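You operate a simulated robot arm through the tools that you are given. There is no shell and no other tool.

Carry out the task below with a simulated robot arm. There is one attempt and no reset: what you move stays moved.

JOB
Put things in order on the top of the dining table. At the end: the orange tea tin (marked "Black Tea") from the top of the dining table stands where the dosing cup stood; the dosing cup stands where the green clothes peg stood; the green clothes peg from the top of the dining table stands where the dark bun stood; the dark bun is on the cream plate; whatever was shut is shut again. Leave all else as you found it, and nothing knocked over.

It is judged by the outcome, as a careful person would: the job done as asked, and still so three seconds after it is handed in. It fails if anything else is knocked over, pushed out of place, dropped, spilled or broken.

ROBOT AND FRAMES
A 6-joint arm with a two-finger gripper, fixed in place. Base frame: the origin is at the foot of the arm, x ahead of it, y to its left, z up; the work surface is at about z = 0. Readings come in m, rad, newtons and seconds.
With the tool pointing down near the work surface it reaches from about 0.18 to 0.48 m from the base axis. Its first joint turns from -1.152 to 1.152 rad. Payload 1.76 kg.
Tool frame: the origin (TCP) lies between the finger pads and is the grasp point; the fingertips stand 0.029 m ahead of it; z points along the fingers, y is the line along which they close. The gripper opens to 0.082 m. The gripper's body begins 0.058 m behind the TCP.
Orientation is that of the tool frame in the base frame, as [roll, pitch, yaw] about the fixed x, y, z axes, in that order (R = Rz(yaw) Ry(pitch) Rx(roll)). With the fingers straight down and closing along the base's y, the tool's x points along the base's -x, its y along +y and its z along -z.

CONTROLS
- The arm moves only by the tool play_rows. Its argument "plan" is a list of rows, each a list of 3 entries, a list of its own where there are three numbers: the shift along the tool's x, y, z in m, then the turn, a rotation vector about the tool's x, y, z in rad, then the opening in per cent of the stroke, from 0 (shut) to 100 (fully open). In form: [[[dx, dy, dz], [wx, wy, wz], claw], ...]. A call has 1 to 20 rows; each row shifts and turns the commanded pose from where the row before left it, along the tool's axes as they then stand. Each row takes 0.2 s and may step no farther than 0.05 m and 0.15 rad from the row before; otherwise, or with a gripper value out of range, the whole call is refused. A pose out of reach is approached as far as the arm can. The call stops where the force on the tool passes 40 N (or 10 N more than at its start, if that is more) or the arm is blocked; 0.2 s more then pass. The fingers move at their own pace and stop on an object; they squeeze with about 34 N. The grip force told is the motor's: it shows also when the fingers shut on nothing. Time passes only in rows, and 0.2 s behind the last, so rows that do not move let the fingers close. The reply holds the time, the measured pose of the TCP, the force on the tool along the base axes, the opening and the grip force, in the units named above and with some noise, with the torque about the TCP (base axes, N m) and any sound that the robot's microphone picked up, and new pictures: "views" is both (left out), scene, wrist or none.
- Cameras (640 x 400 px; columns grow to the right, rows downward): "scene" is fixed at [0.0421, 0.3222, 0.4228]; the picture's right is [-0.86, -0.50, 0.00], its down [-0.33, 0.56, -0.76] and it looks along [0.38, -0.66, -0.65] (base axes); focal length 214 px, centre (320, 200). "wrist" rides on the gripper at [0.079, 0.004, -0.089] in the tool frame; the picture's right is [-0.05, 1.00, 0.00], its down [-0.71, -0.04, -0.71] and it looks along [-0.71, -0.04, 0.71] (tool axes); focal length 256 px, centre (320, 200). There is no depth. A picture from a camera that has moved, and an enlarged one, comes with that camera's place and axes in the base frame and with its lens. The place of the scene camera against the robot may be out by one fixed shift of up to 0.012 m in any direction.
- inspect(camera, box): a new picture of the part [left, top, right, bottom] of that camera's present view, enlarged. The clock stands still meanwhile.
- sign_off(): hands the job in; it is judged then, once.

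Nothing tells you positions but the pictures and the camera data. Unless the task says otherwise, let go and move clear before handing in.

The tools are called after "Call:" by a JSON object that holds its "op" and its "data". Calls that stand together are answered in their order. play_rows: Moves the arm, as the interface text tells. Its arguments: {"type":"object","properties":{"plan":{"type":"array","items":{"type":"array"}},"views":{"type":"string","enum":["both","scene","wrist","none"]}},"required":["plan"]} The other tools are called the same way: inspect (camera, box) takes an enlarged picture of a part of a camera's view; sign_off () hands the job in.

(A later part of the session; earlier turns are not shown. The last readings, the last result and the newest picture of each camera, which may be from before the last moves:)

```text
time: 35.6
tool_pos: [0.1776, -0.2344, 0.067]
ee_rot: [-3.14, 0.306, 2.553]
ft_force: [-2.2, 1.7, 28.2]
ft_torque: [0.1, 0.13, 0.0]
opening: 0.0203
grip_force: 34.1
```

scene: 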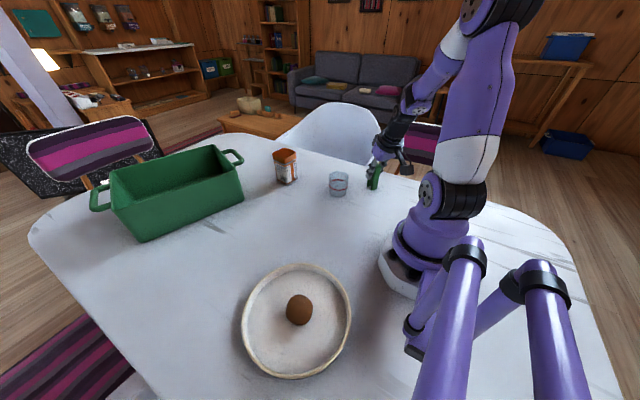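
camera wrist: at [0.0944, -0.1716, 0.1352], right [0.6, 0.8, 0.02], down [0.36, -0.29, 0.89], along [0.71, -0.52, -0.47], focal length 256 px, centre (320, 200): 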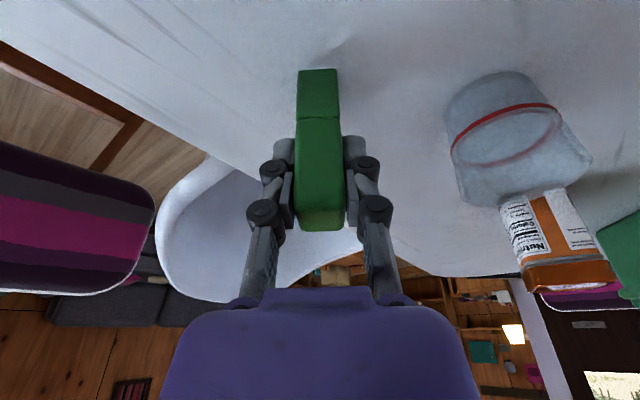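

The peg's feet press on the table. I ease off slightly and open slowly.

Call:
{"op": "play_rows", "data": {"plan": [[[-0.0003, 0, -0.00096], [0, 0, 0], 0], [[0, 0, 0], [0, 0, 0], 28], [[0, 0, 0], [0, 0, 0], 36], [[0, 0, 0], [0, 0, 0], 48], [[0, 0, 0], [0, 0, 0], 60], [[0, 0, 0], [0, 0, 0], 70]], "views": "both"}}

```text
time: 37.0
tool_pos: [0.1786, -0.2333, 0.0652]
ee_rot: [3.141, 0.301, 2.551]
ft_force: [0.9, 0.9, 0.2]
ft_torque: [0.0, 0.03, -0.02]
opening: 0.0574
grip_force: 0.0
camera wrist: at [0.0937, -0.1724, 0.1282], right [0.6, 0.8, 0.02], down [0.36, -0.29, 0.89], along [0.71, -0.52, -0.47], focal length 256 px, centre (320, 200)
```

scene: 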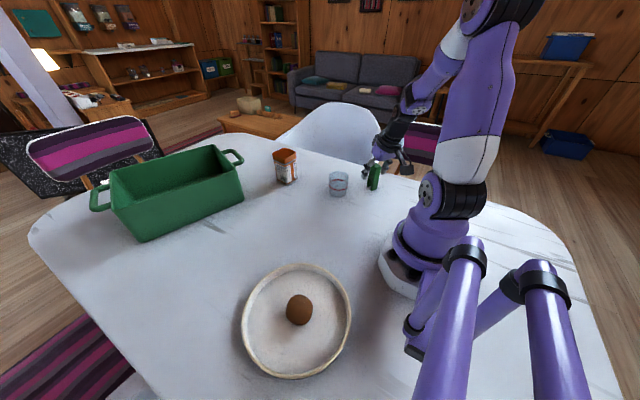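
wrist: 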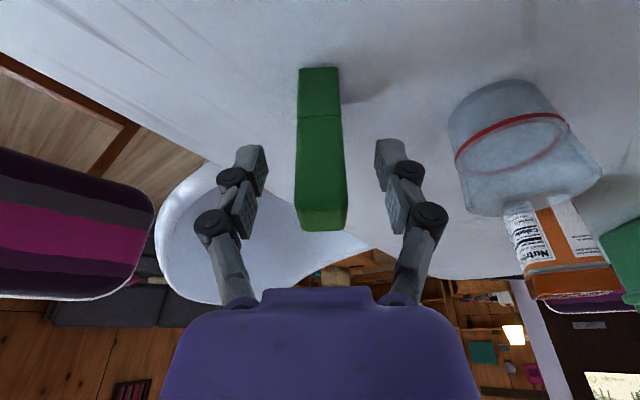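

The peg stands on the bun's old spot. I back off along the finger axis and rise, then look at the cup.

Call:
{"op": "play_rows", "data": {"plan": [[[0, 0, -0.02], [0, 0, 0], 70], [[0, 0, -0.04], [0, 0, 0], 70], [[0, 0, -0.045], [0, 0, 0], 70], [[-0.0118, 0, -0.0382], [0, 0, 0], 90], [[0, 0.02, 0], [0, 0, 0], 100], [[-0.02, 0.03, 0], [0, 0, 0], 100], [[0, 0, 0], [0, 0, 0], 100]], "views": "both"}}

```text
time: 38.6
tool_pos: [0.1985, -0.1835, 0.214]
ee_rot: [3.14, 0.302, 2.55]
ft_force: [0.0, -0.2, -0.5]
ft_torque: [-0.01, -0.01, 0.03]
opening: 0.082
grip_force: 0.0
out of reach, approached as far as the arm can: row 4
camera wrist: at [0.116, -0.1238, 0.276], right [0.6, 0.8, 0.02], down [0.36, -0.29, 0.89], along [0.71, -0.52, -0.47], focal length 256 px, centre (320, 200)
```

scene: 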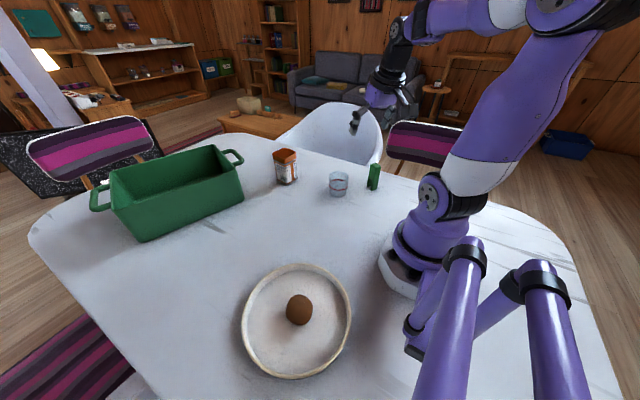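
wrist: 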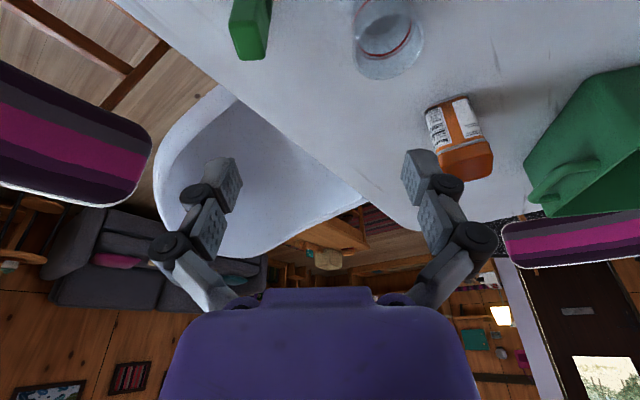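

The peg stands upright. Now I enlarge the views to find the cup precisely.

Call:
{"op": "inspect", "data": {"camera": "wrist", "box": [320, 0, 480, 100]}}

Call:
{"op": "inspect", "data": {"camera": "scene", "box": [260, 130, 400, 218]}}

```text
4.00 times, centred on (400, 50) of wrist
camera zoom: at [0.116, -0.1238, 0.276], right [0.6, 0.8, 0.02], down [0.36, -0.29, 0.89], along [0.71, -0.52, -0.47], focal length 1024 px, centre (0, 800)
```

zoom: 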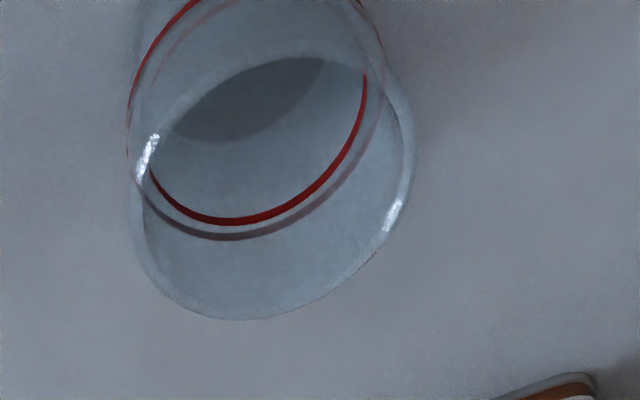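

```text
4.55 times, centred on (330, 174) of scene
camera zoom: at [0.0421, 0.3222, 0.4228], right [-0.86, -0.5, 0.0], down [-0.33, 0.56, -0.76], along [0.39, -0.66, -0.65], focal length 975 px, centre (274, 318)
```

zoom: 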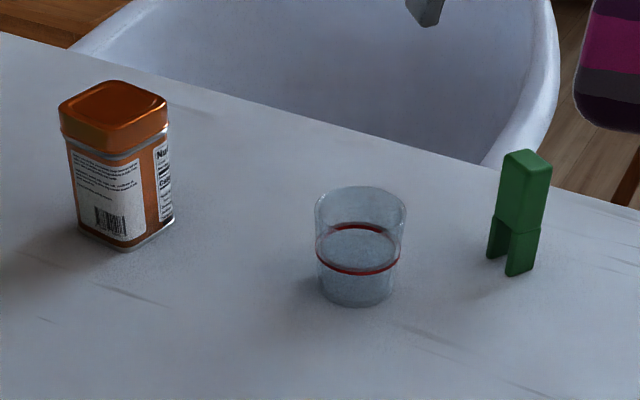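

The cup's rim centre is near (0.2565, -0.153) and the peg stands within a few millimetres of the bun's old spot. I move to a point 0.1 m back from the cup along the finger axis.

Call:
{"op": "play_rows", "data": {"plan": [[[0.0072, 0.0192, 0.0245], [0, 0, 0], 100], [[0.0072, 0.0192, 0.0245], [0, 0, 0], 100], [[0.0072, 0.0192, 0.0245], [0, 0, 0], 100], [[0, 0, 0], [0, 0, 0], 100]], "views": "both"}}

```text
time: 39.6
tool_pos: [0.2306, -0.1379, 0.135]
ee_rot: [3.14, 0.302, 2.553]
ft_force: [-0.3, -0.4, 0.1]
ft_torque: [0.01, 0.0, 0.03]
opening: 0.0821
grip_force: 0.1
camera wrist: at [0.1469, -0.0764, 0.1978], right [0.6, 0.8, 0.02], down [0.36, -0.29, 0.89], along [0.71, -0.52, -0.47], focal length 256 px, centre (320, 200)
```

scene: 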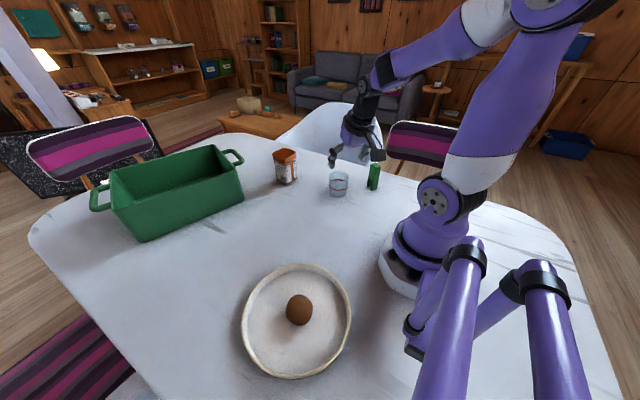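
wrist: 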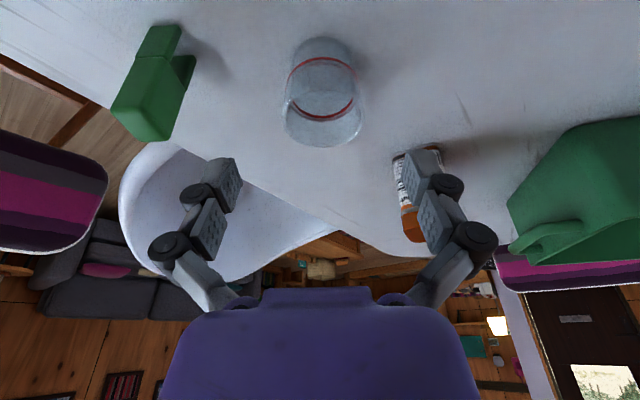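

I enlarge the wrist view to check the cup's shape and centre once more.

Call:
{"op": "inspect", "data": {"camera": "wrist", "box": [240, 10, 400, 170]}}

```text
2.50 times, centred on (320, 90) of wrist
camera zoom: at [0.1469, -0.0764, 0.1978], right [0.6, 0.8, 0.02], down [0.36, -0.29, 0.89], along [0.71, -0.52, -0.47], focal length 640 px, centre (320, 475)
```

zoom: 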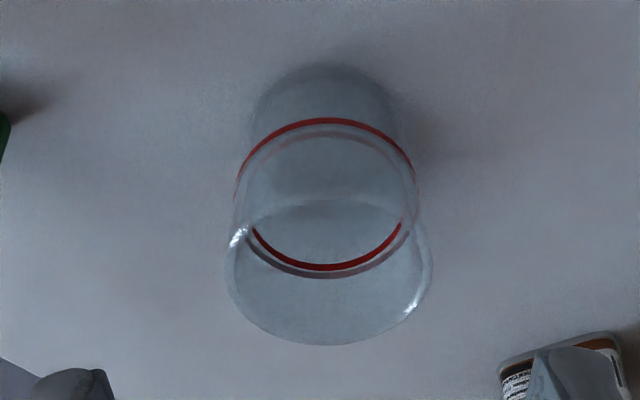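

The cup stands at about (0.258, -0.1525), 0.060 m tall, wider at the rim (0.059 m). I advance with the fingers fully open on both sides of it.

Call:
{"op": "play_rows", "data": {"plan": [[[-0.001, 0.0015, 0.035], [0, 0, 0], 100], [[-0.001, 0.0012, 0.03], [0, 0, 0], 100], [[0, 0, 0], [0, 0, 0], 100]], "views": "both"}}

```text
time: 40.4
tool_pos: [0.2493, -0.1472, 0.0727]
ee_rot: [3.139, 0.302, 2.553]
ft_force: [-0.2, 0.2, -0.1]
ft_torque: [-0.01, 0.01, 0.01]
opening: 0.0819
grip_force: 0.1
camera wrist: at [0.1666, -0.0858, 0.135], right [0.6, 0.8, 0.02], down [0.36, -0.29, 0.89], along [0.71, -0.52, -0.47], focal length 256 px, centre (320, 200)
```

scene: 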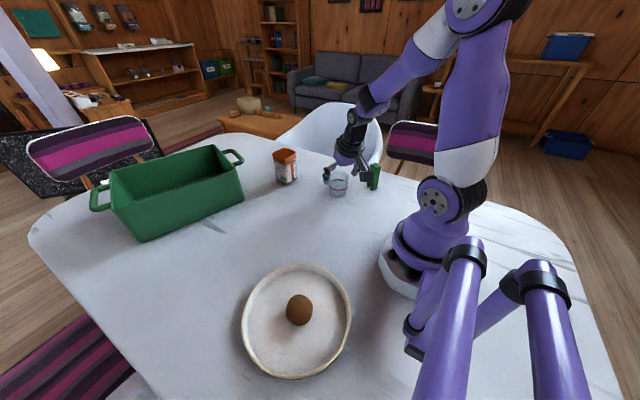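
wrist: 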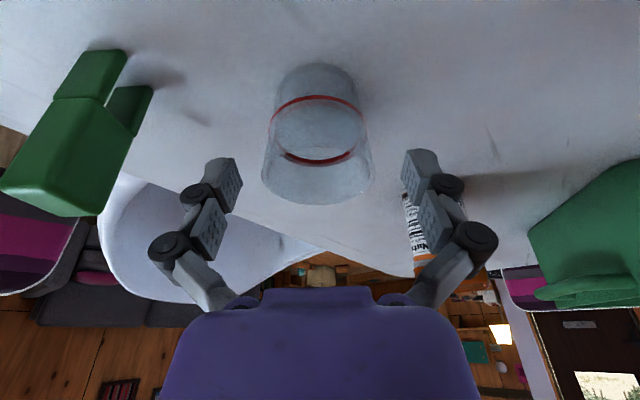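

The cup is centred between the fingers. I go the last 0.031 m, then close.

Call:
{"op": "play_rows", "data": {"plan": [[[-0.0005, 0, 0.018], [0, 0, 0], 100], [[-0.0004, 0, 0.013], [0, 0, 0], 100], [[0, 0, 0], [0, 0, 0], 100]], "views": "wrist"}}

```text
time: 41.2
tool_pos: [0.2584, -0.1514, 0.0442]
ee_rot: [3.139, 0.302, 2.549]
ft_force: [-0.2, -1.0, 0.8]
ft_torque: [-0.01, 0.0, -0.01]
opening: 0.0821
grip_force: 0.0
camera wrist: at [0.175, -0.0903, 0.1057], right [0.6, 0.8, 0.02], down [0.36, -0.29, 0.89], along [0.71, -0.52, -0.46], focal length 256 px, centre (320, 200)
```

wrist: 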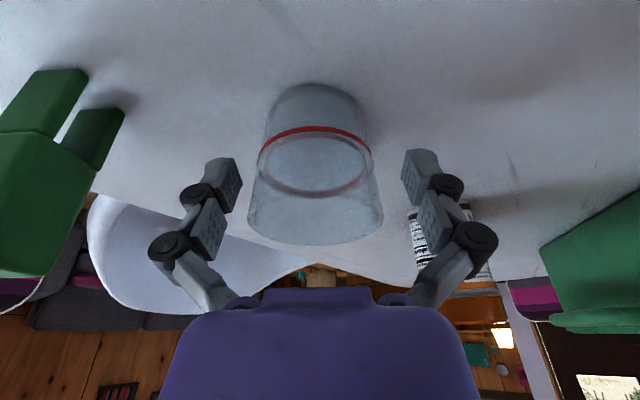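

The cup is centred. I close gently on it.

Call:
{"op": "play_rows", "data": {"plan": [[[0, 0, 0], [0, 0, 0], 80], [[0, 0, 0], [0, 0, 0], 72], [[0, 0, 0], [0, 0, 0], 66], [[0, 0, 0], [0, 0, 0], 60], [[0, 0, 0], [0, 0, 0], 55], [[0, 0, 0], [0, 0, 0], 50]], "views": "both"}}

```text
time: 42.6
tool_pos: [0.2581, -0.1514, 0.0445]
ee_rot: [3.14, 0.304, 2.551]
ft_force: [-0.1, -0.6, 7.8]
ft_torque: [-0.08, 0.05, -0.05]
opening: 0.055
grip_force: 33.6
camera wrist: at [0.175, -0.0903, 0.1059], right [0.6, 0.8, 0.02], down [0.36, -0.29, 0.89], along [0.71, -0.52, -0.46], focal length 256 px, centre (320, 200)
```

scene: 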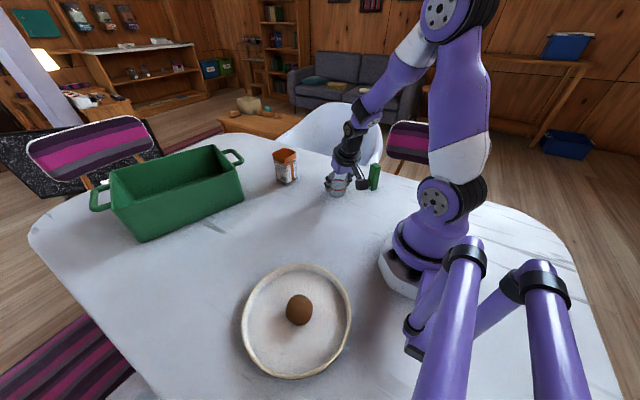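
wrist: 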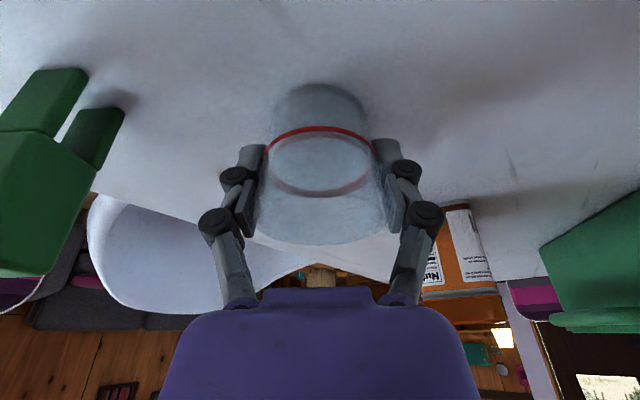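

The cup is held at 0.055 m. I lift it gently straight up and check it.

Call:
{"op": "play_rows", "data": {"plan": [[[-0.003, 0, -0.0095], [0, 0, 0], 45], [[-0.006, 0, -0.0191], [0, 0, 0], 45], [[-0.0089, 0, -0.0286], [0, 0, 0], 45], [[-0.0089, 0, -0.0286], [0, 0, 0], 45], [[0, 0, 0], [0, 0, 0], 45]], "views": "both"}}

```text
time: 43.8
tool_pos: [0.2578, -0.1528, 0.1341]
ee_rot: [3.141, 0.303, 2.551]
ft_force: [0.4, 0.8, 0.0]
ft_torque: [-0.01, 0.01, 0.01]
opening: 0.0546
grip_force: 33.7
camera wrist: at [0.1748, -0.0916, 0.1961], right [0.6, 0.8, 0.02], down [0.36, -0.29, 0.89], along [0.71, -0.52, -0.47], focal length 256 px, centre (320, 200)
```

scene: 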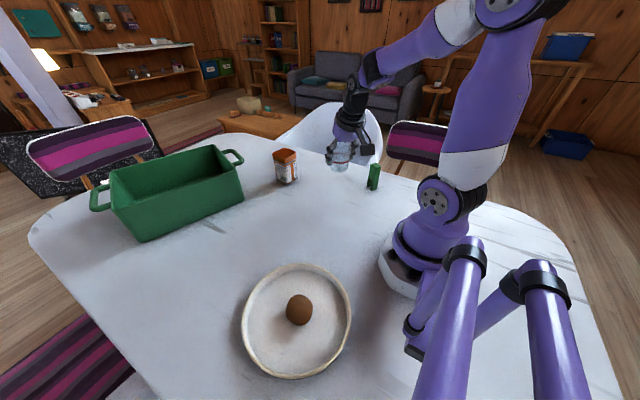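
wrist: 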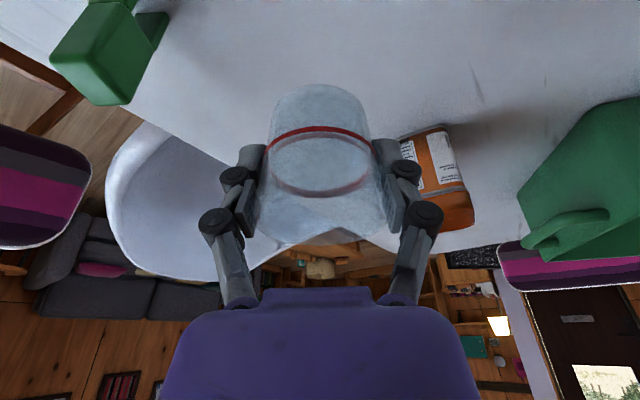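

The cup is level and secure. I carry it out slowly toward the peg's old spot.

Call:
{"op": "play_rows", "data": {"plan": [[[-0.0164, 0.0014, 0.006], [0, 0, 0], 45], [[-0.0328, 0.0027, 0.012], [0, 0, 0], 45], [[-0.0328, 0.0027, 0.012], [0, 0, 0], 45], [[-0.0328, 0.0027, 0.012], [0, 0, 0], 45], [[-0.0328, 0.0027, 0.012], [0, 0, 0], 45], [[-0.0328, 0.0027, 0.012], [0, 0, 0], 45], [[-0.0164, 0.0014, 0.006], [0, 0, 0], 45], [[0, 0, 0], [0, 0, 0], 45]], "views": "both"}}

```text
time: 45.6
tool_pos: [0.4411, -0.2559, 0.1232]
ee_rot: [3.138, 0.301, 2.551]
ft_force: [-0.5, 0.0, 0.1]
ft_torque: [0.06, 0.0, -0.03]
opening: 0.0546
grip_force: 33.5
camera wrist: at [0.3576, -0.1945, 0.1852], right [0.6, 0.8, 0.02], down [0.36, -0.29, 0.88], along [0.71, -0.52, -0.47], focal length 256 px, centre (320, 200)
```

scene: 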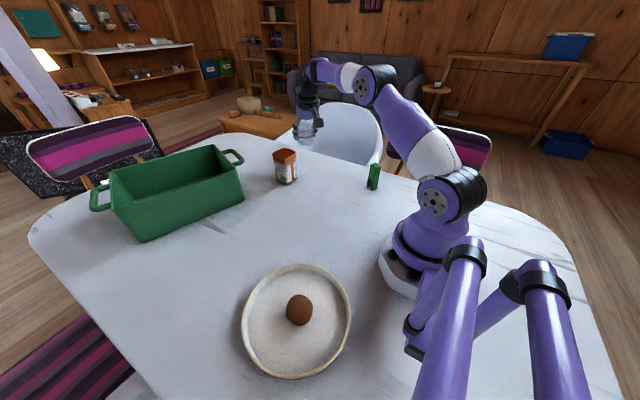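
wrist: 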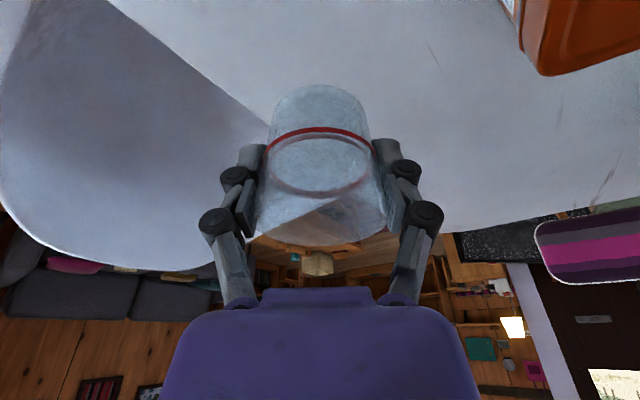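

I'm above the peg's old spot. I lower the cup straight down, stopping just above the table.

Call:
{"op": "play_rows", "data": {"plan": [[[0.0094, 0.0008, 0.0286], [0, 0, 0], 45], [[0.0079, 0, 0.0239], [0, 0, 0], 45], [[0.0042, 0, 0.0134], [0, 0, 0], 45], [[0, 0, 0], [0, 0, 0], 45]], "views": "both"}}

```text
time: 46.6
tool_pos: [0.4414, -0.2526, 0.0535]
ee_rot: [3.14, 0.301, 2.552]
ft_force: [0.0, 0.0, -0.8]
ft_torque: [0.0, -0.02, -0.03]
opening: 0.0545
grip_force: 33.8
camera wrist: at [0.3586, -0.1923, 0.1162], right [0.6, 0.8, 0.02], down [0.36, -0.29, 0.89], along [0.71, -0.52, -0.47], focal length 256 px, centre (320, 200)
```

scene: 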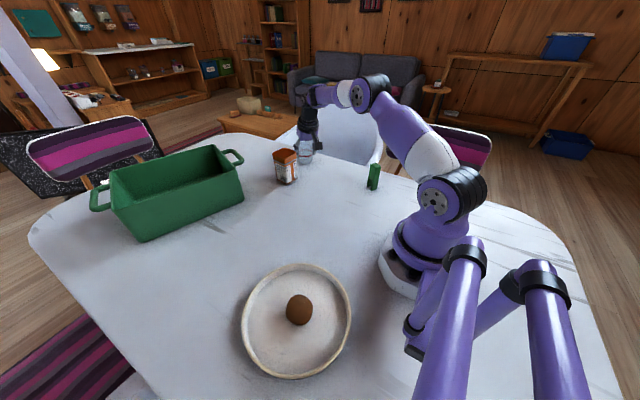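
wrist: 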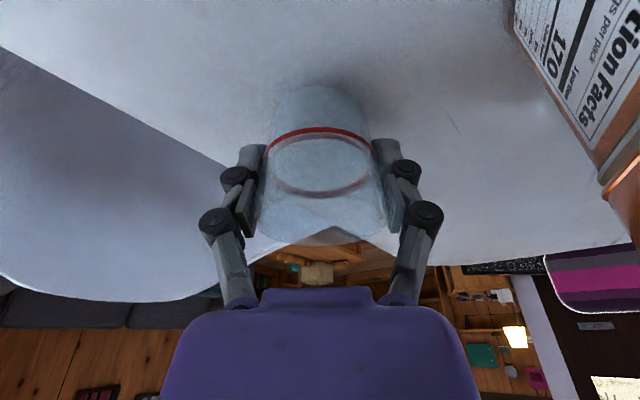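

I lower the last millimetres, watching for contact force.

Call:
{"op": "play_rows", "data": {"plan": [[[0.0009, 0, 0.0029], [0, 0, 0], 45], [[0.0009, 0, 0.0029], [0, 0, 0], 45], [[0, 0, 0], [0, 0, 0], 45]], "views": "none"}}

Call:
{"op": "play_rows", "data": {"plan": [[[0.0004, 0, 0.0014], [0, 0, 0], 45], [[0, 0, 0], [0, 0, 0], 45]], "views": "none"}}

Call:
{"op": "play_rows", "data": {"plan": [[[0.0004, 0, 0.0014], [0, 0, 0], 45], [[0, 0, 0], [0, 0, 0], 45]], "views": "none"}}

```text
time: 47.4
tool_pos: [0.4421, -0.2528, 0.0478]
ee_rot: [3.14, 0.303, 2.552]
ft_force: [0.2, 0.4, 0.8]
ft_torque: [0.01, 0.02, -0.01]
opening: 0.0546
grip_force: 34.9
```

```text
time: 48.0
tool_pos: [0.4418, -0.2538, 0.0472]
ee_rot: [3.14, 0.303, 2.552]
ft_force: [0.1, 0.3, 0.3]
ft_torque: [0.02, -0.01, -0.01]
opening: 0.0545
grip_force: 33.9
```

```text
time: 48.6
tool_pos: [0.4421, -0.253, 0.0454]
ee_rot: [3.14, 0.301, 2.553]
ft_force: [0.0, 1.0, 0.0]
ft_torque: [-0.02, 0.03, -0.02]
opening: 0.0547
grip_force: 34.1
```

Call:
{"op": "play_rows", "data": {"plan": [[[0.0006, -0.0014, 0.0012], [0, 0, 0], 45], [[0, 0, 0], [0, 0, 0], 45]], "views": "none"}}

Call:
{"op": "play_rows", "data": {"plan": [[[0.0003, 0, 0.001], [0, 0, 0], 45], [[0, 0, 0], [0, 0, 0], 45]], "views": "wrist"}}

```text
time: 49.2
tool_pos: [0.4409, -0.2551, 0.0433]
ee_rot: [3.141, 0.302, 2.552]
ft_force: [-0.3, -0.6, -0.5]
ft_torque: [0.02, -0.04, 0.02]
opening: 0.0544
grip_force: 34.4
```

```text
time: 49.8
tool_pos: [0.441, -0.255, 0.043]
ee_rot: [3.141, 0.304, 2.552]
ft_force: [-1.3, 1.9, 8.5]
ft_torque: [-0.09, 0.08, -0.02]
opening: 0.0545
grip_force: 33.3
camera wrist: at [0.3571, -0.1938, 0.1055], right [0.6, 0.8, 0.02], down [0.36, -0.29, 0.89], along [0.72, -0.52, -0.46], focal length 256 px, centre (320, 200)
```

wrist: 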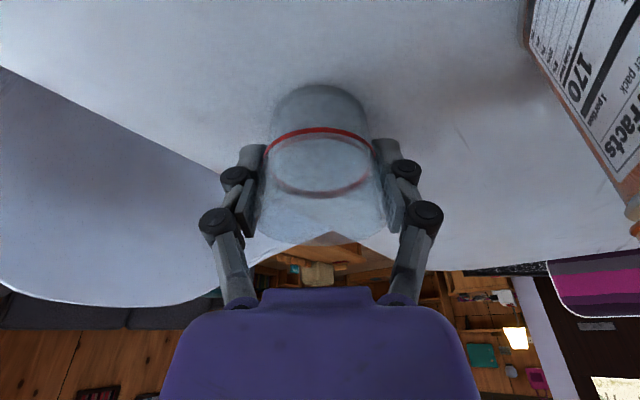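

The cup touches the table at (0.441, -0.255). I open the fingers slowly.

Call:
{"op": "play_rows", "data": {"plan": [[[0, 0, 0], [0, 0, 0], 68], [[0, 0, 0], [0, 0, 0], 74], [[0, 0, 0], [0, 0, 0], 82], [[0, 0, 0], [0, 0, 0], 92], [[0, 0, 0], [0, 0, 0], 100]], "views": "both"}}

```text
time: 51.0
tool_pos: [0.4397, -0.2547, 0.0429]
ee_rot: [3.141, 0.301, 2.552]
ft_force: [-0.5, 0.4, 0.2]
ft_torque: [0.01, 0.04, 0.03]
opening: 0.0821
grip_force: 0.0
camera wrist: at [0.3568, -0.1936, 0.105], right [0.6, 0.8, 0.02], down [0.36, -0.29, 0.89], along [0.71, -0.52, -0.47], focal length 256 px, centre (320, 200)
```

scene: 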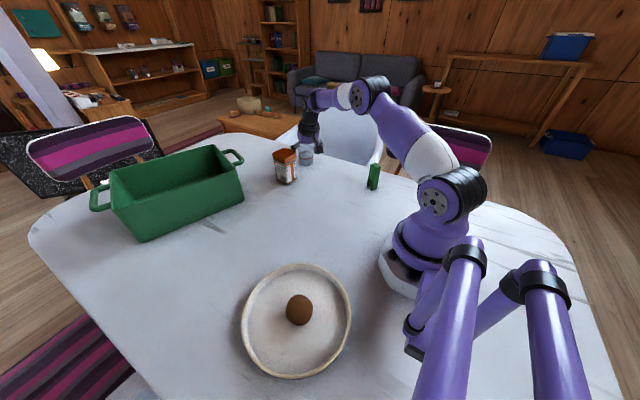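
wrist: 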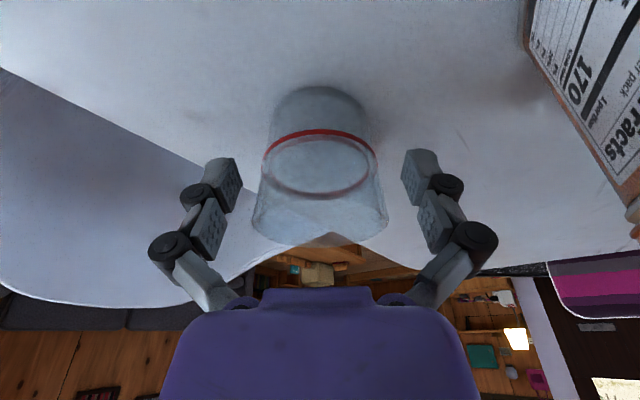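

The cup stands free. I back away along the finger axis and pull inward to look at the tin.

Call:
{"op": "play_rows", "data": {"plan": [[[0, 0, -0.02], [0, 0, 0], 100], [[0, 0, -0.04], [0, 0, 0], 100], [[0, 0, -0.045], [0, 0, 0], 100], [[0.03, 0, -0.03], [0, 0, 0], 100], [[0.04, 0.02, 0], [-0.0443, 0, -0.1433], 100], [[0.03, 0.03, 0], [-0.0443, 0, -0.1433], 100], [[0, 0, 0], [-0.0443, 0, -0.1433], 100], [[0, 0, 0], [0, 0, 0], 100]], "views": "both"}}

```text
time: 52.8
tool_pos: [0.3497, -0.1401, 0.1438]
ee_rot: [-3.141, 0.302, 3.004]
ft_force: [-0.1, 0.4, -0.8]
ft_torque: [0.05, -0.02, 0.03]
opening: 0.0818
grip_force: 0.2
camera wrist: at [0.2479, -0.1211, 0.2048], right [0.19, 0.98, 0.02], down [0.45, -0.1, 0.89], along [0.87, -0.16, -0.46], focal length 256 px, centre (320, 200)
```

scene: 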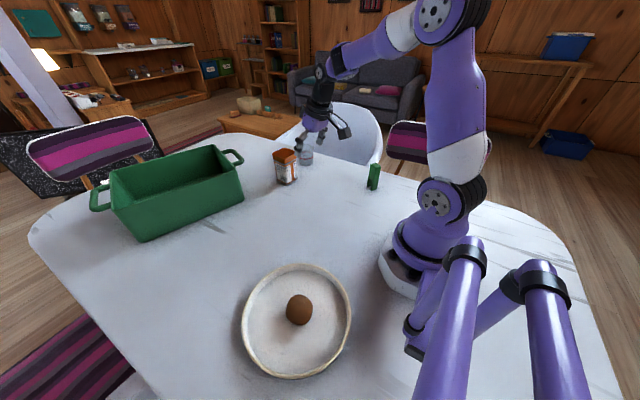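
wrist: 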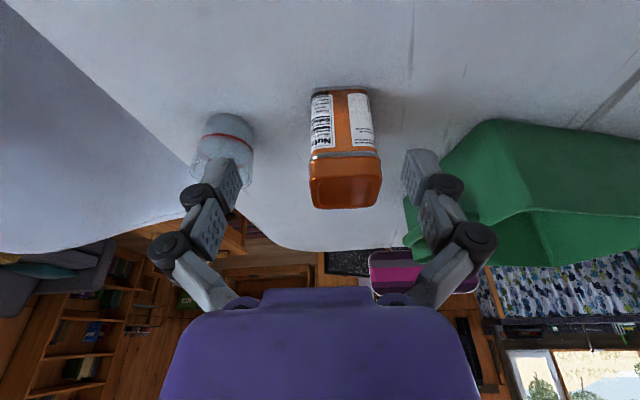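

Now I enlarge the views of the tin to measure its position and turn.

Call:
{"op": "inspect", "data": {"camera": "wrist", "box": [260, 60, 440, 240]}}

Call:
{"op": "inspect", "data": {"camera": "scene", "box": [220, 120, 400, 220]}}

```text
2.22 times, centred on (350, 150) of wrist
camera zoom: at [0.2479, -0.1211, 0.2048], right [0.19, 0.98, 0.02], down [0.45, -0.1, 0.89], along [0.87, -0.16, -0.46], focal length 569 px, centre (253, 311)
```

zoom: 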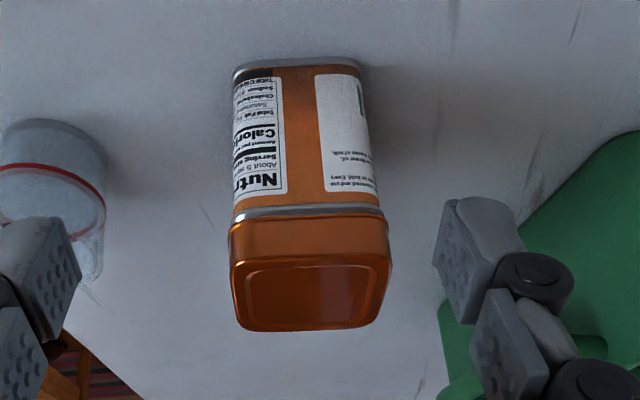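

```text
3.56 times, centred on (310, 170) of scene
camera zoom: at [0.0421, 0.3222, 0.4228], right [-0.86, -0.5, 0.0], down [-0.33, 0.56, -0.76], along [0.39, -0.66, -0.65], focal length 763 px, centre (356, 307)
```

zoom: 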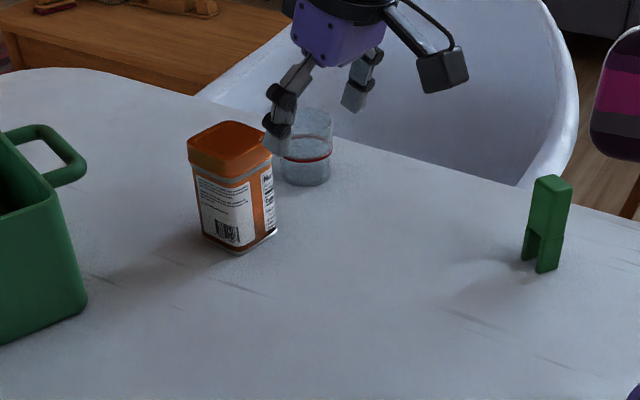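

The tin is centred at about (0.439, -0.133), 0.055 m wide, 0.10 m tall, turned about -0.12 rad, well aligned with the tool. I go to the approach point 0.11 m back from it.

Call:
{"op": "play_rows", "data": {"plan": [[[-0.0287, 0.0097, 0], [0, 0, 0], 100], [[-0.0287, 0.0096, 0], [0, 0, 0], 100], [[0, 0, 0], [0, 0, 0], 100]], "views": "both"}}

```text
time: 53.6
tool_pos: [0.406, -0.1277, 0.1597]
ee_rot: [3.141, 0.301, 3.004]
ft_force: [-0.1, 1.1, 0.3]
ft_torque: [-0.01, 0.03, 0.02]
opening: 0.0819
grip_force: 0.0
camera wrist: at [0.3046, -0.1087, 0.2211], right [0.19, 0.98, 0.02], down [0.45, -0.1, 0.89], along [0.87, -0.16, -0.46], focal length 256 px, centre (320, 200)
```

scene: 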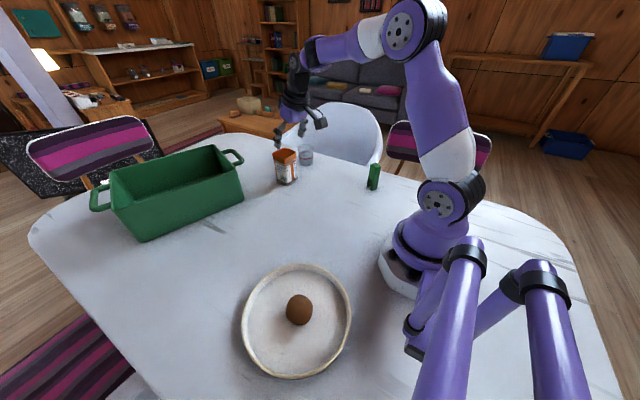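
wrist: 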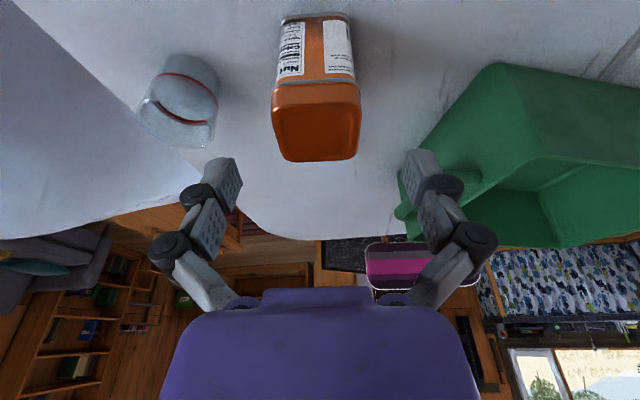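

The tin is nearly centred (about 2 mm off). I advance partway and check the clearance.

Call:
{"op": "play_rows", "data": {"plan": [[[-0.0005, -0.001, 0.035], [0, 0, 0], 100], [[-0.0005, -0.001, 0.03], [0, 0, 0], 100], [[0, 0, 0], [0, 0, 0], 100]], "views": "both"}}

```text
time: 54.4
tool_pos: [0.4263, -0.1323, 0.0973]
ee_rot: [3.141, 0.302, 3.003]
ft_force: [-0.9, 0.5, 0.4]
ft_torque: [0.0, -0.01, -0.01]
opening: 0.0822
grip_force: 0.0
camera wrist: at [0.3253, -0.1134, 0.159], right [0.19, 0.98, 0.02], down [0.45, -0.1, 0.89], along [0.87, -0.16, -0.46], focal length 256 px, centre (320, 200)
```

scene: 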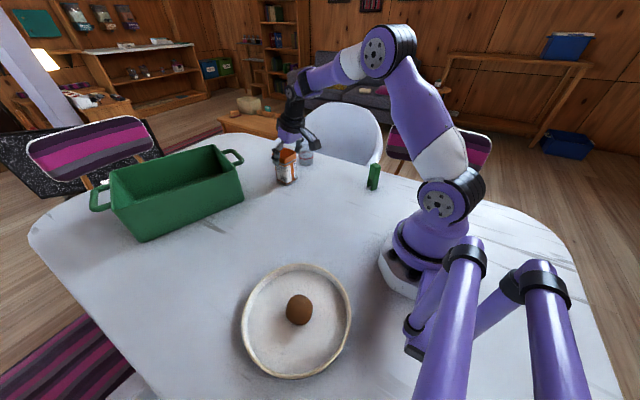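
wrist: 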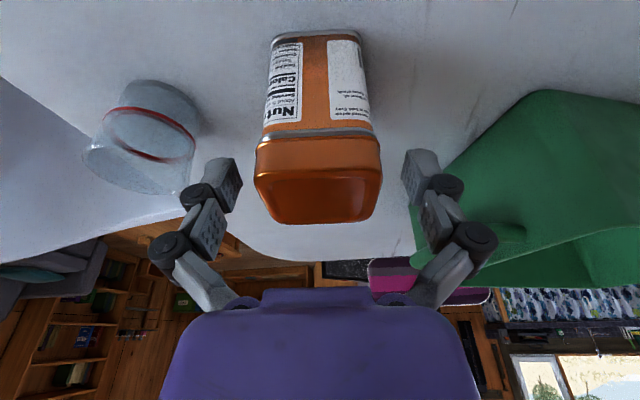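

The tin sits centred with clearance on both sides. I advance the last 0.042 m.

Call:
{"op": "play_rows", "data": {"plan": [[[0, 0, 0.022], [0, 0, 0], 100], [[0, 0, 0.02], [0, 0, 0], 100], [[0, 0, 0], [0, 0, 0], 100]], "views": "both"}}

```text
time: 55.2
tool_pos: [0.4394, -0.1341, 0.0569]
ee_rot: [3.141, 0.303, 3.002]
ft_force: [0.1, 0.0, 0.1]
ft_torque: [-0.03, -0.01, -0.03]
opening: 0.0822
grip_force: 0.1
camera wrist: at [0.3368, -0.1145, 0.1183], right [0.19, 0.98, 0.02], down [0.45, -0.1, 0.89], along [0.87, -0.16, -0.46], focal length 256 px, centre (320, 200)
```

scene: 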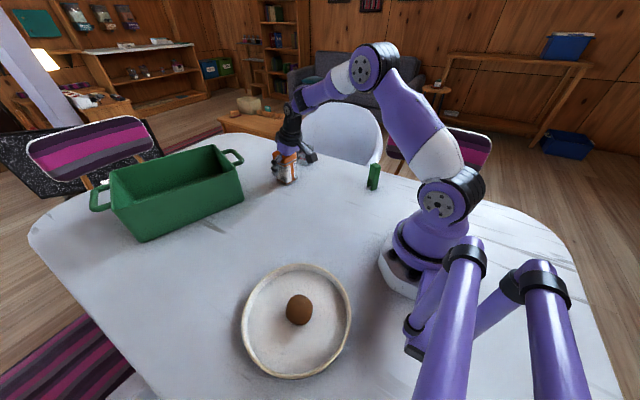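
wrist: 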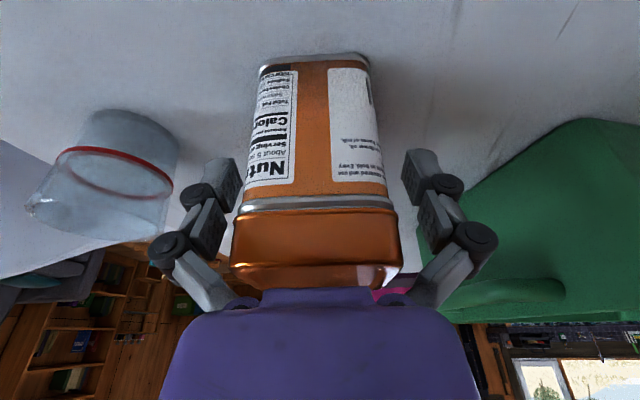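

The tin is between the fingers with no contact. I close on it.

Call:
{"op": "play_rows", "data": {"plan": [[[0, 0, 0], [0, 0, 0], 80], [[0, 0, 0], [0, 0, 0], 70], [[0, 0, 0], [0, 0, 0], 60], [[0, 0, 0], [0, 0, 0], 50], [[0, 0, 0], [0, 0, 0], 40], [[0, 0, 0], [0, 0, 0], 40]], "views": "both"}}

```text
time: 56.1
tool_pos: [0.44, -0.1339, 0.0597]
ee_rot: [-3.139, 0.309, 3.002]
ft_force: [-8.8, 2.3, 20.4]
ft_torque: [0.01, 0.25, 0.01]
opening: 0.0649
grip_force: 33.4
stopped in row 4: the force on the tool passed its limit at 41 N (the readings are from after the stop); the commanded pose is now the measured one
camera wrist: at [0.338, -0.1149, 0.1214], right [0.19, 0.98, 0.02], down [0.45, -0.1, 0.89], along [0.87, -0.16, -0.46], focal length 256 px, centre (320, 200)
```

scene: 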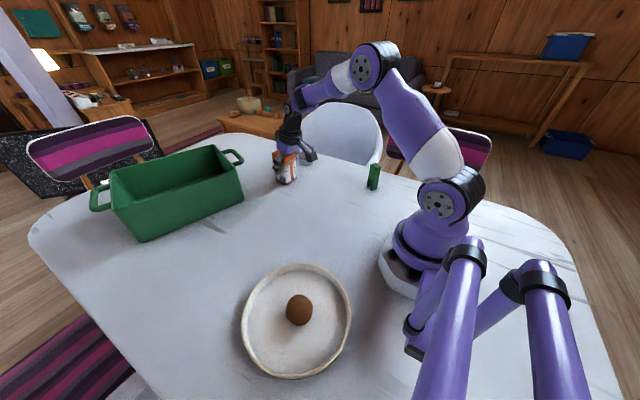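
wrist: 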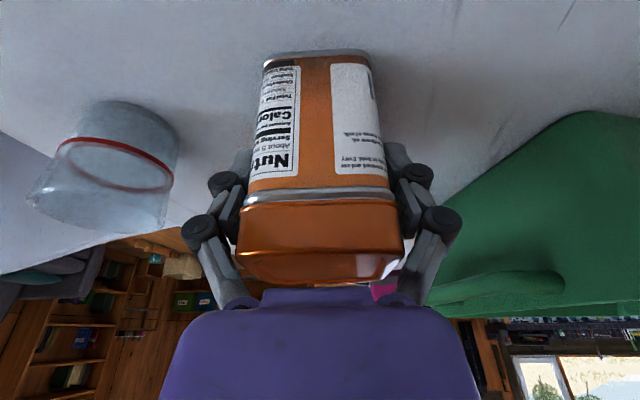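

The inner finger links met the wide lid and pushed back, so this grasp is too deep. I open again, rise about 0.026 m so only the fingertip pads meet the tin, and check that it hasn't moved.

Call:
{"op": "play_rows", "data": {"plan": [[[0, 0, 0], [0, 0, 0], 85], [[0, 0, 0], [0, 0, 0], 100], [[0, 0, 0], [0, 0, 0], 100], [[-0.004, 0, -0.0124], [0, 0, 0], 100], [[-0.004, 0, -0.0124], [0, 0, 0], 100], [[0, 0, 0], [0, 0, 0], 100]], "views": "both"}}

```text
time: 57.5
tool_pos: [0.4397, -0.135, 0.0865]
ee_rot: [-3.141, 0.309, 3.003]
ft_force: [0.1, 0.3, 0.2]
ft_torque: [-0.01, -0.03, -0.02]
opening: 0.082
grip_force: 0.0
camera wrist: at [0.3382, -0.115, 0.1471], right [0.19, 0.98, 0.02], down [0.45, -0.1, 0.89], along [0.87, -0.16, -0.46], focal length 256 px, centre (320, 200)
```

scene: 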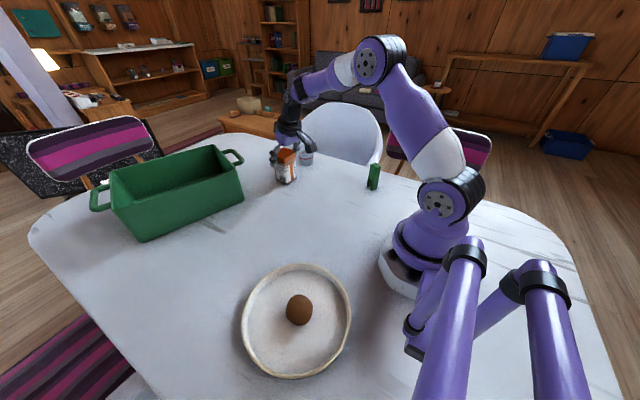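
wrist: 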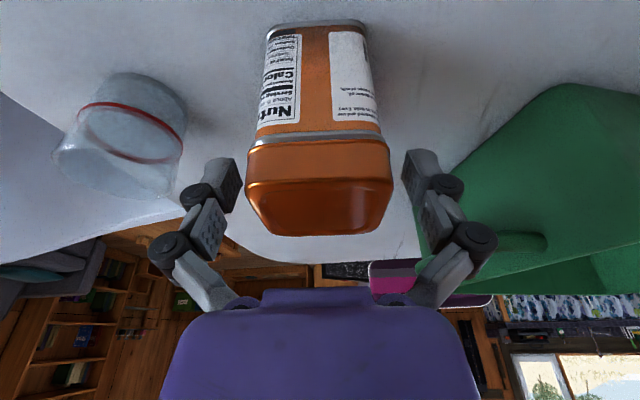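

The tin is upright and unmoved, and the fingertip pads are now level with its upper part. I close again.

Call:
{"op": "play_rows", "data": {"plan": [[[0, 0, 0], [0, 0, 0], 85], [[0, 0, 0], [0, 0, 0], 75], [[0, 0, 0], [0, 0, 0], 68], [[0, 0, 0], [0, 0, 0], 62], [[0, 0, 0], [0, 0, 0], 56], [[0, 0, 0], [0, 0, 0], 50]], "views": "both"}}

```text
time: 58.9
tool_pos: [0.4399, -0.134, 0.0854]
ee_rot: [-3.14, 0.307, 3.002]
ft_force: [-3.8, 1.0, 6.1]
ft_torque: [0.03, 0.24, -0.06]
opening: 0.0586
grip_force: 34.2
camera wrist: at [0.3382, -0.115, 0.1471], right [0.19, 0.98, 0.02], down [0.45, -0.1, 0.89], along [0.87, -0.16, -0.46], focal length 256 px, centre (320, 200)
```

scene: 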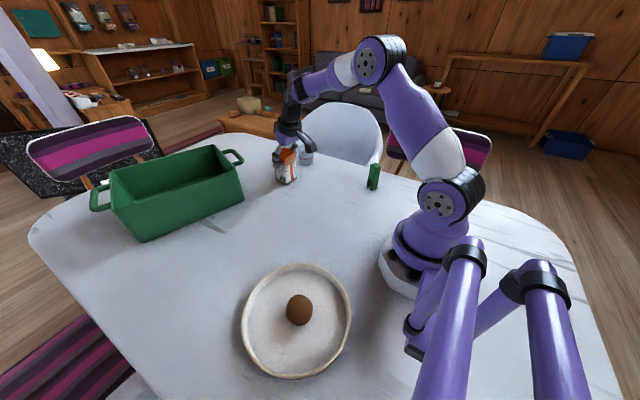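
wrist: 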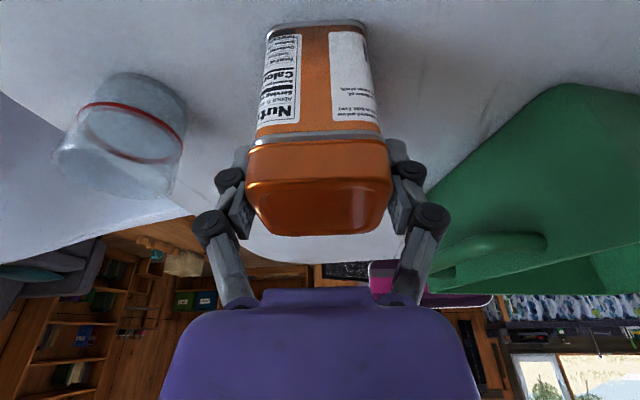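

The tin is gripped at 0.0586 m across its lid. I lift it a little and check that it comes up whole.

Call:
{"op": "play_rows", "data": {"plan": [[[-0.003, 0, -0.0095], [0, 0, 0], 45], [[-0.003, 0, -0.0095], [0, 0, 0], 45], [[0, 0, 0], [0, 0, 0], 45]], "views": "both"}}

Call:
{"op": "inspect", "data": {"camera": "scene", "box": [240, 130, 340, 200]}}

```text
time: 59.7
tool_pos: [0.4392, -0.1329, 0.1042]
ee_rot: [-3.141, 0.308, 3.001]
ft_force: [0.2, 0.0, -2.6]
ft_torque: [0.0, 0.01, -0.02]
opening: 0.0586
grip_force: 34.2
camera wrist: at [0.3379, -0.1149, 0.1663], right [0.19, 0.98, 0.02], down [0.45, -0.1, 0.89], along [0.87, -0.16, -0.46], focal length 256 px, centre (320, 200)
```

scene: 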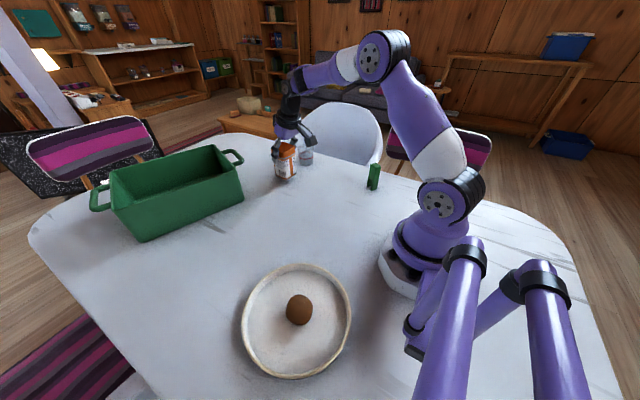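
wrist: 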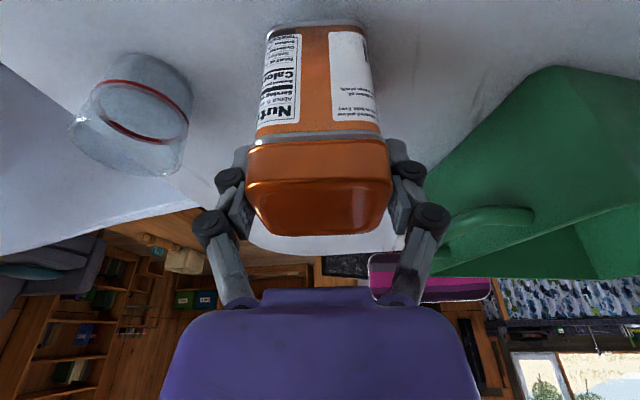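

```text
5.71 times, centred on (290, 165) of scene
camera zoom: at [0.0421, 0.3222, 0.4228], right [-0.86, -0.5, 0.0], down [-0.33, 0.56, -0.76], along [0.38, -0.66, -0.65], focal length 1226 px, centre (491, 400)
```

zoom: 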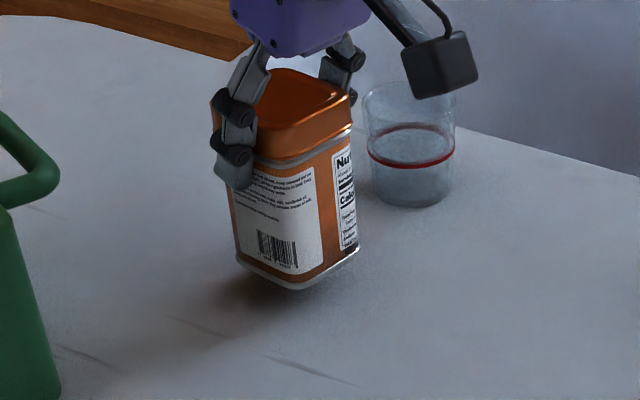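

The tin came up whole and level; the cup stands undisturbed. I lift a bit more and carry the tin inward to the cup's old spot.

Call:
{"op": "play_rows", "data": {"plan": [[[-0.0091, 0, -0.0286], [0, 0, 0], 45], [[0.0141, -0.0037, -0.0045], [0, 0, 0], 45], [[0.0281, -0.0075, -0.009], [0, 0, 0], 45], [[0.0281, -0.0075, -0.009], [0, 0, 0], 45], [[0.0281, -0.0075, -0.009], [0, 0, 0], 45], [[0.0281, -0.0075, -0.009], [0, 0, 0], 45], [[0.0281, -0.0075, -0.009], [0, 0, 0], 45], [[0.0141, -0.0037, -0.0045], [0, 0, 0], 45], [[0, 0, 0], [0, 0, 0], 45]], "views": "both"}}

```text
time: 61.7
tool_pos: [0.2565, -0.1515, 0.1367]
ee_rot: [3.141, 0.306, 3.001]
ft_force: [-0.5, 1.1, -2.2]
ft_torque: [-0.01, -0.01, -0.01]
opening: 0.0588
grip_force: 33.8
camera wrist: at [0.1551, -0.133, 0.1972], right [0.19, 0.98, 0.02], down [0.45, -0.1, 0.89], along [0.87, -0.16, -0.46], focal length 256 px, centre (320, 200)
```

scene: 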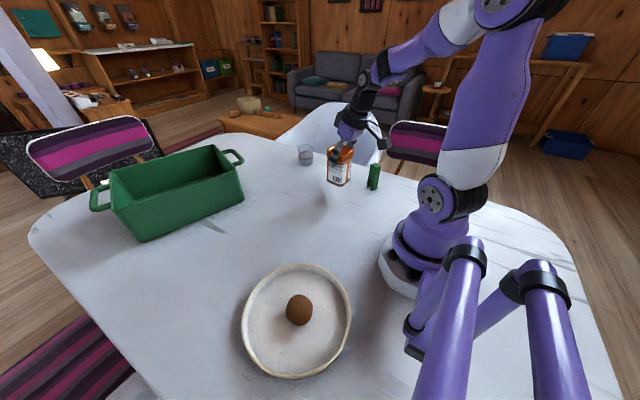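
wrist: 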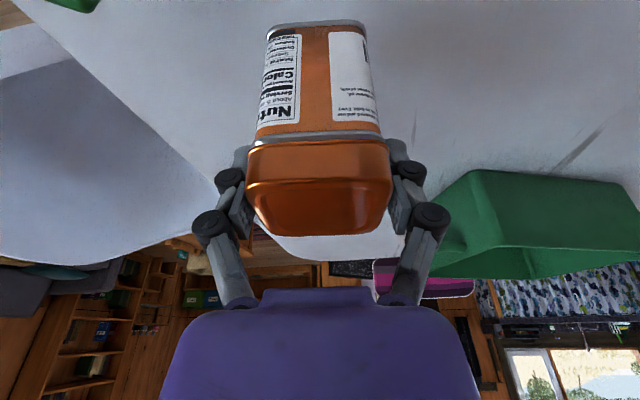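

I'm over the cup's old spot. I lower the tin straight down to just above the table.

Call:
{"op": "play_rows", "data": {"plan": [[[0.0056, -0.001, 0.0191], [0, 0, 0], 45], [[0.0061, 0, 0.0191], [0, 0, 0], 45], [[0.0015, 0, 0.0048], [0, 0, 0], 45], [[0, 0, 0], [0, 0, 0], 45]], "views": "both"}}

```text
time: 62.7
tool_pos: [0.2573, -0.1544, 0.0904]
ee_rot: [-3.14, 0.308, 3.002]
ft_force: [0.1, 0.6, -3.0]
ft_torque: [-0.05, 0.05, -0.01]
opening: 0.0588
grip_force: 34.1
camera wrist: at [0.1557, -0.1354, 0.1509], right [0.19, 0.98, 0.02], down [0.45, -0.1, 0.89], along [0.87, -0.16, -0.46], focal length 256 px, centre (320, 200)
```

scene: 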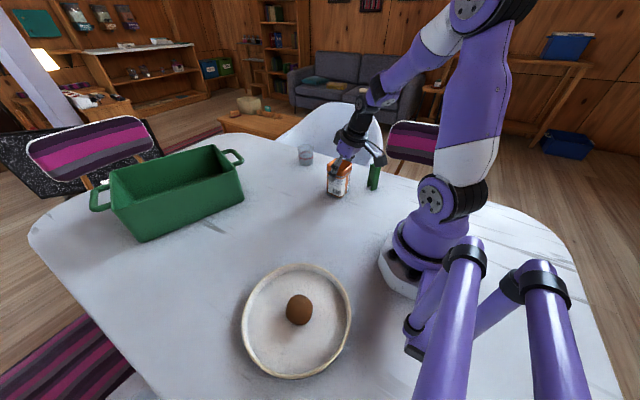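
wrist: 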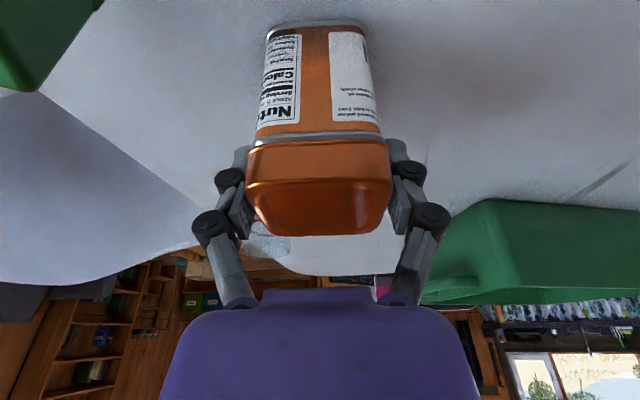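

I lower the last few millimetres, watching the force.

Call:
{"op": "play_rows", "data": {"plan": [[[0.0006, 0, 0.0019], [0, 0, 0], 45], [[0.0003, 0, 0.001], [0, 0, 0], 45], [[0, 0, 0], [0, 0, 0], 45]], "views": "none"}}

Call:
{"op": "play_rows", "data": {"plan": [[[0.0003, 0, 0.001], [0, 0, 0], 45], [[0, 0, 0], [0, 0, 0], 45]], "views": "none"}}

Call:
{"op": "play_rows", "data": {"plan": [[[0.0003, 0, 0.001], [0, 0, 0], 45], [[0, 0, 0], [0, 0, 0], 45]], "views": "none"}}

```text
time: 63.5
tool_pos: [0.2585, -0.1552, 0.0869]
ee_rot: [-3.141, 0.309, 3.001]
ft_force: [-0.4, 0.6, -2.3]
ft_torque: [0.01, 0.04, -0.02]
opening: 0.0589
grip_force: 34.7
```

```text
time: 64.1
tool_pos: [0.2579, -0.1551, 0.0857]
ee_rot: [3.141, 0.31, 3.003]
ft_force: [0.1, 0.2, -2.8]
ft_torque: [0.03, 0.01, 0.01]
opening: 0.0586
grip_force: 33.8
```

```text
time: 64.7
tool_pos: [0.2584, -0.1547, 0.087]
ee_rot: [-3.14, 0.308, 3.001]
ft_force: [-5.3, 3.0, 16.4]
ft_torque: [0.1, 0.39, -0.03]
opening: 0.0588
grip_force: 34.1
```

The tin touches the table at (0.258, -0.155). I open the fingers slowly.

Call:
{"op": "play_rows", "data": {"plan": [[[-0.0002, 0, -0.0006], [0, 0, 0], 45], [[0, 0, 0], [0, 0, 0], 73], [[0, 0, 0], [0, 0, 0], 78], [[0, 0, 0], [0, 0, 0], 86], [[0, 0, 0], [0, 0, 0], 95], [[0, 0, 0], [0, 0, 0], 100]], "views": "both"}}

```text
time: 66.1
tool_pos: [0.2579, -0.1539, 0.0855]
ee_rot: [-3.14, 0.308, 3.002]
ft_force: [0.6, 0.5, -0.7]
ft_torque: [0.02, 0.03, 0.01]
opening: 0.0818
grip_force: 0.1
camera wrist: at [0.1562, -0.1359, 0.1471], right [0.19, 0.98, 0.02], down [0.45, -0.1, 0.89], along [0.87, -0.16, -0.46], focal length 256 px, centre (320, 200)
```

scene: 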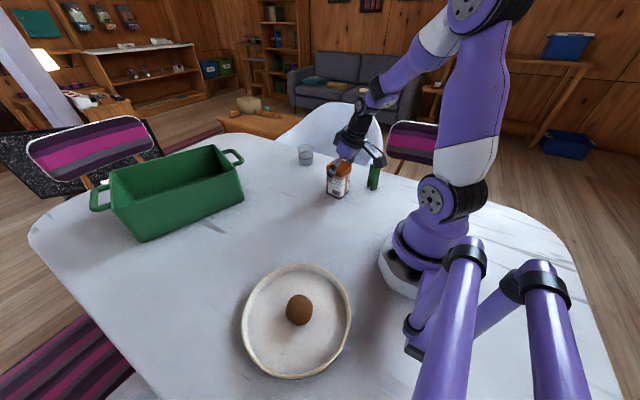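
wrist: 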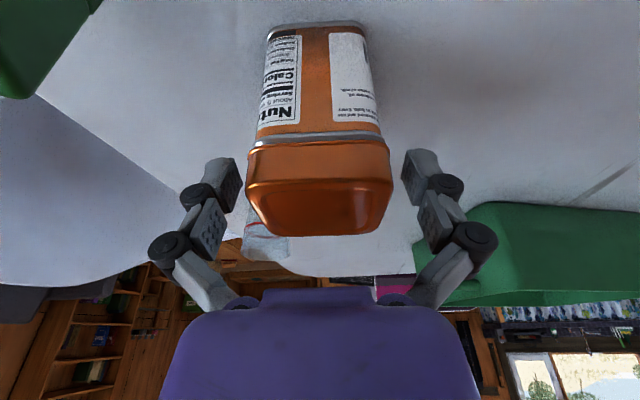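

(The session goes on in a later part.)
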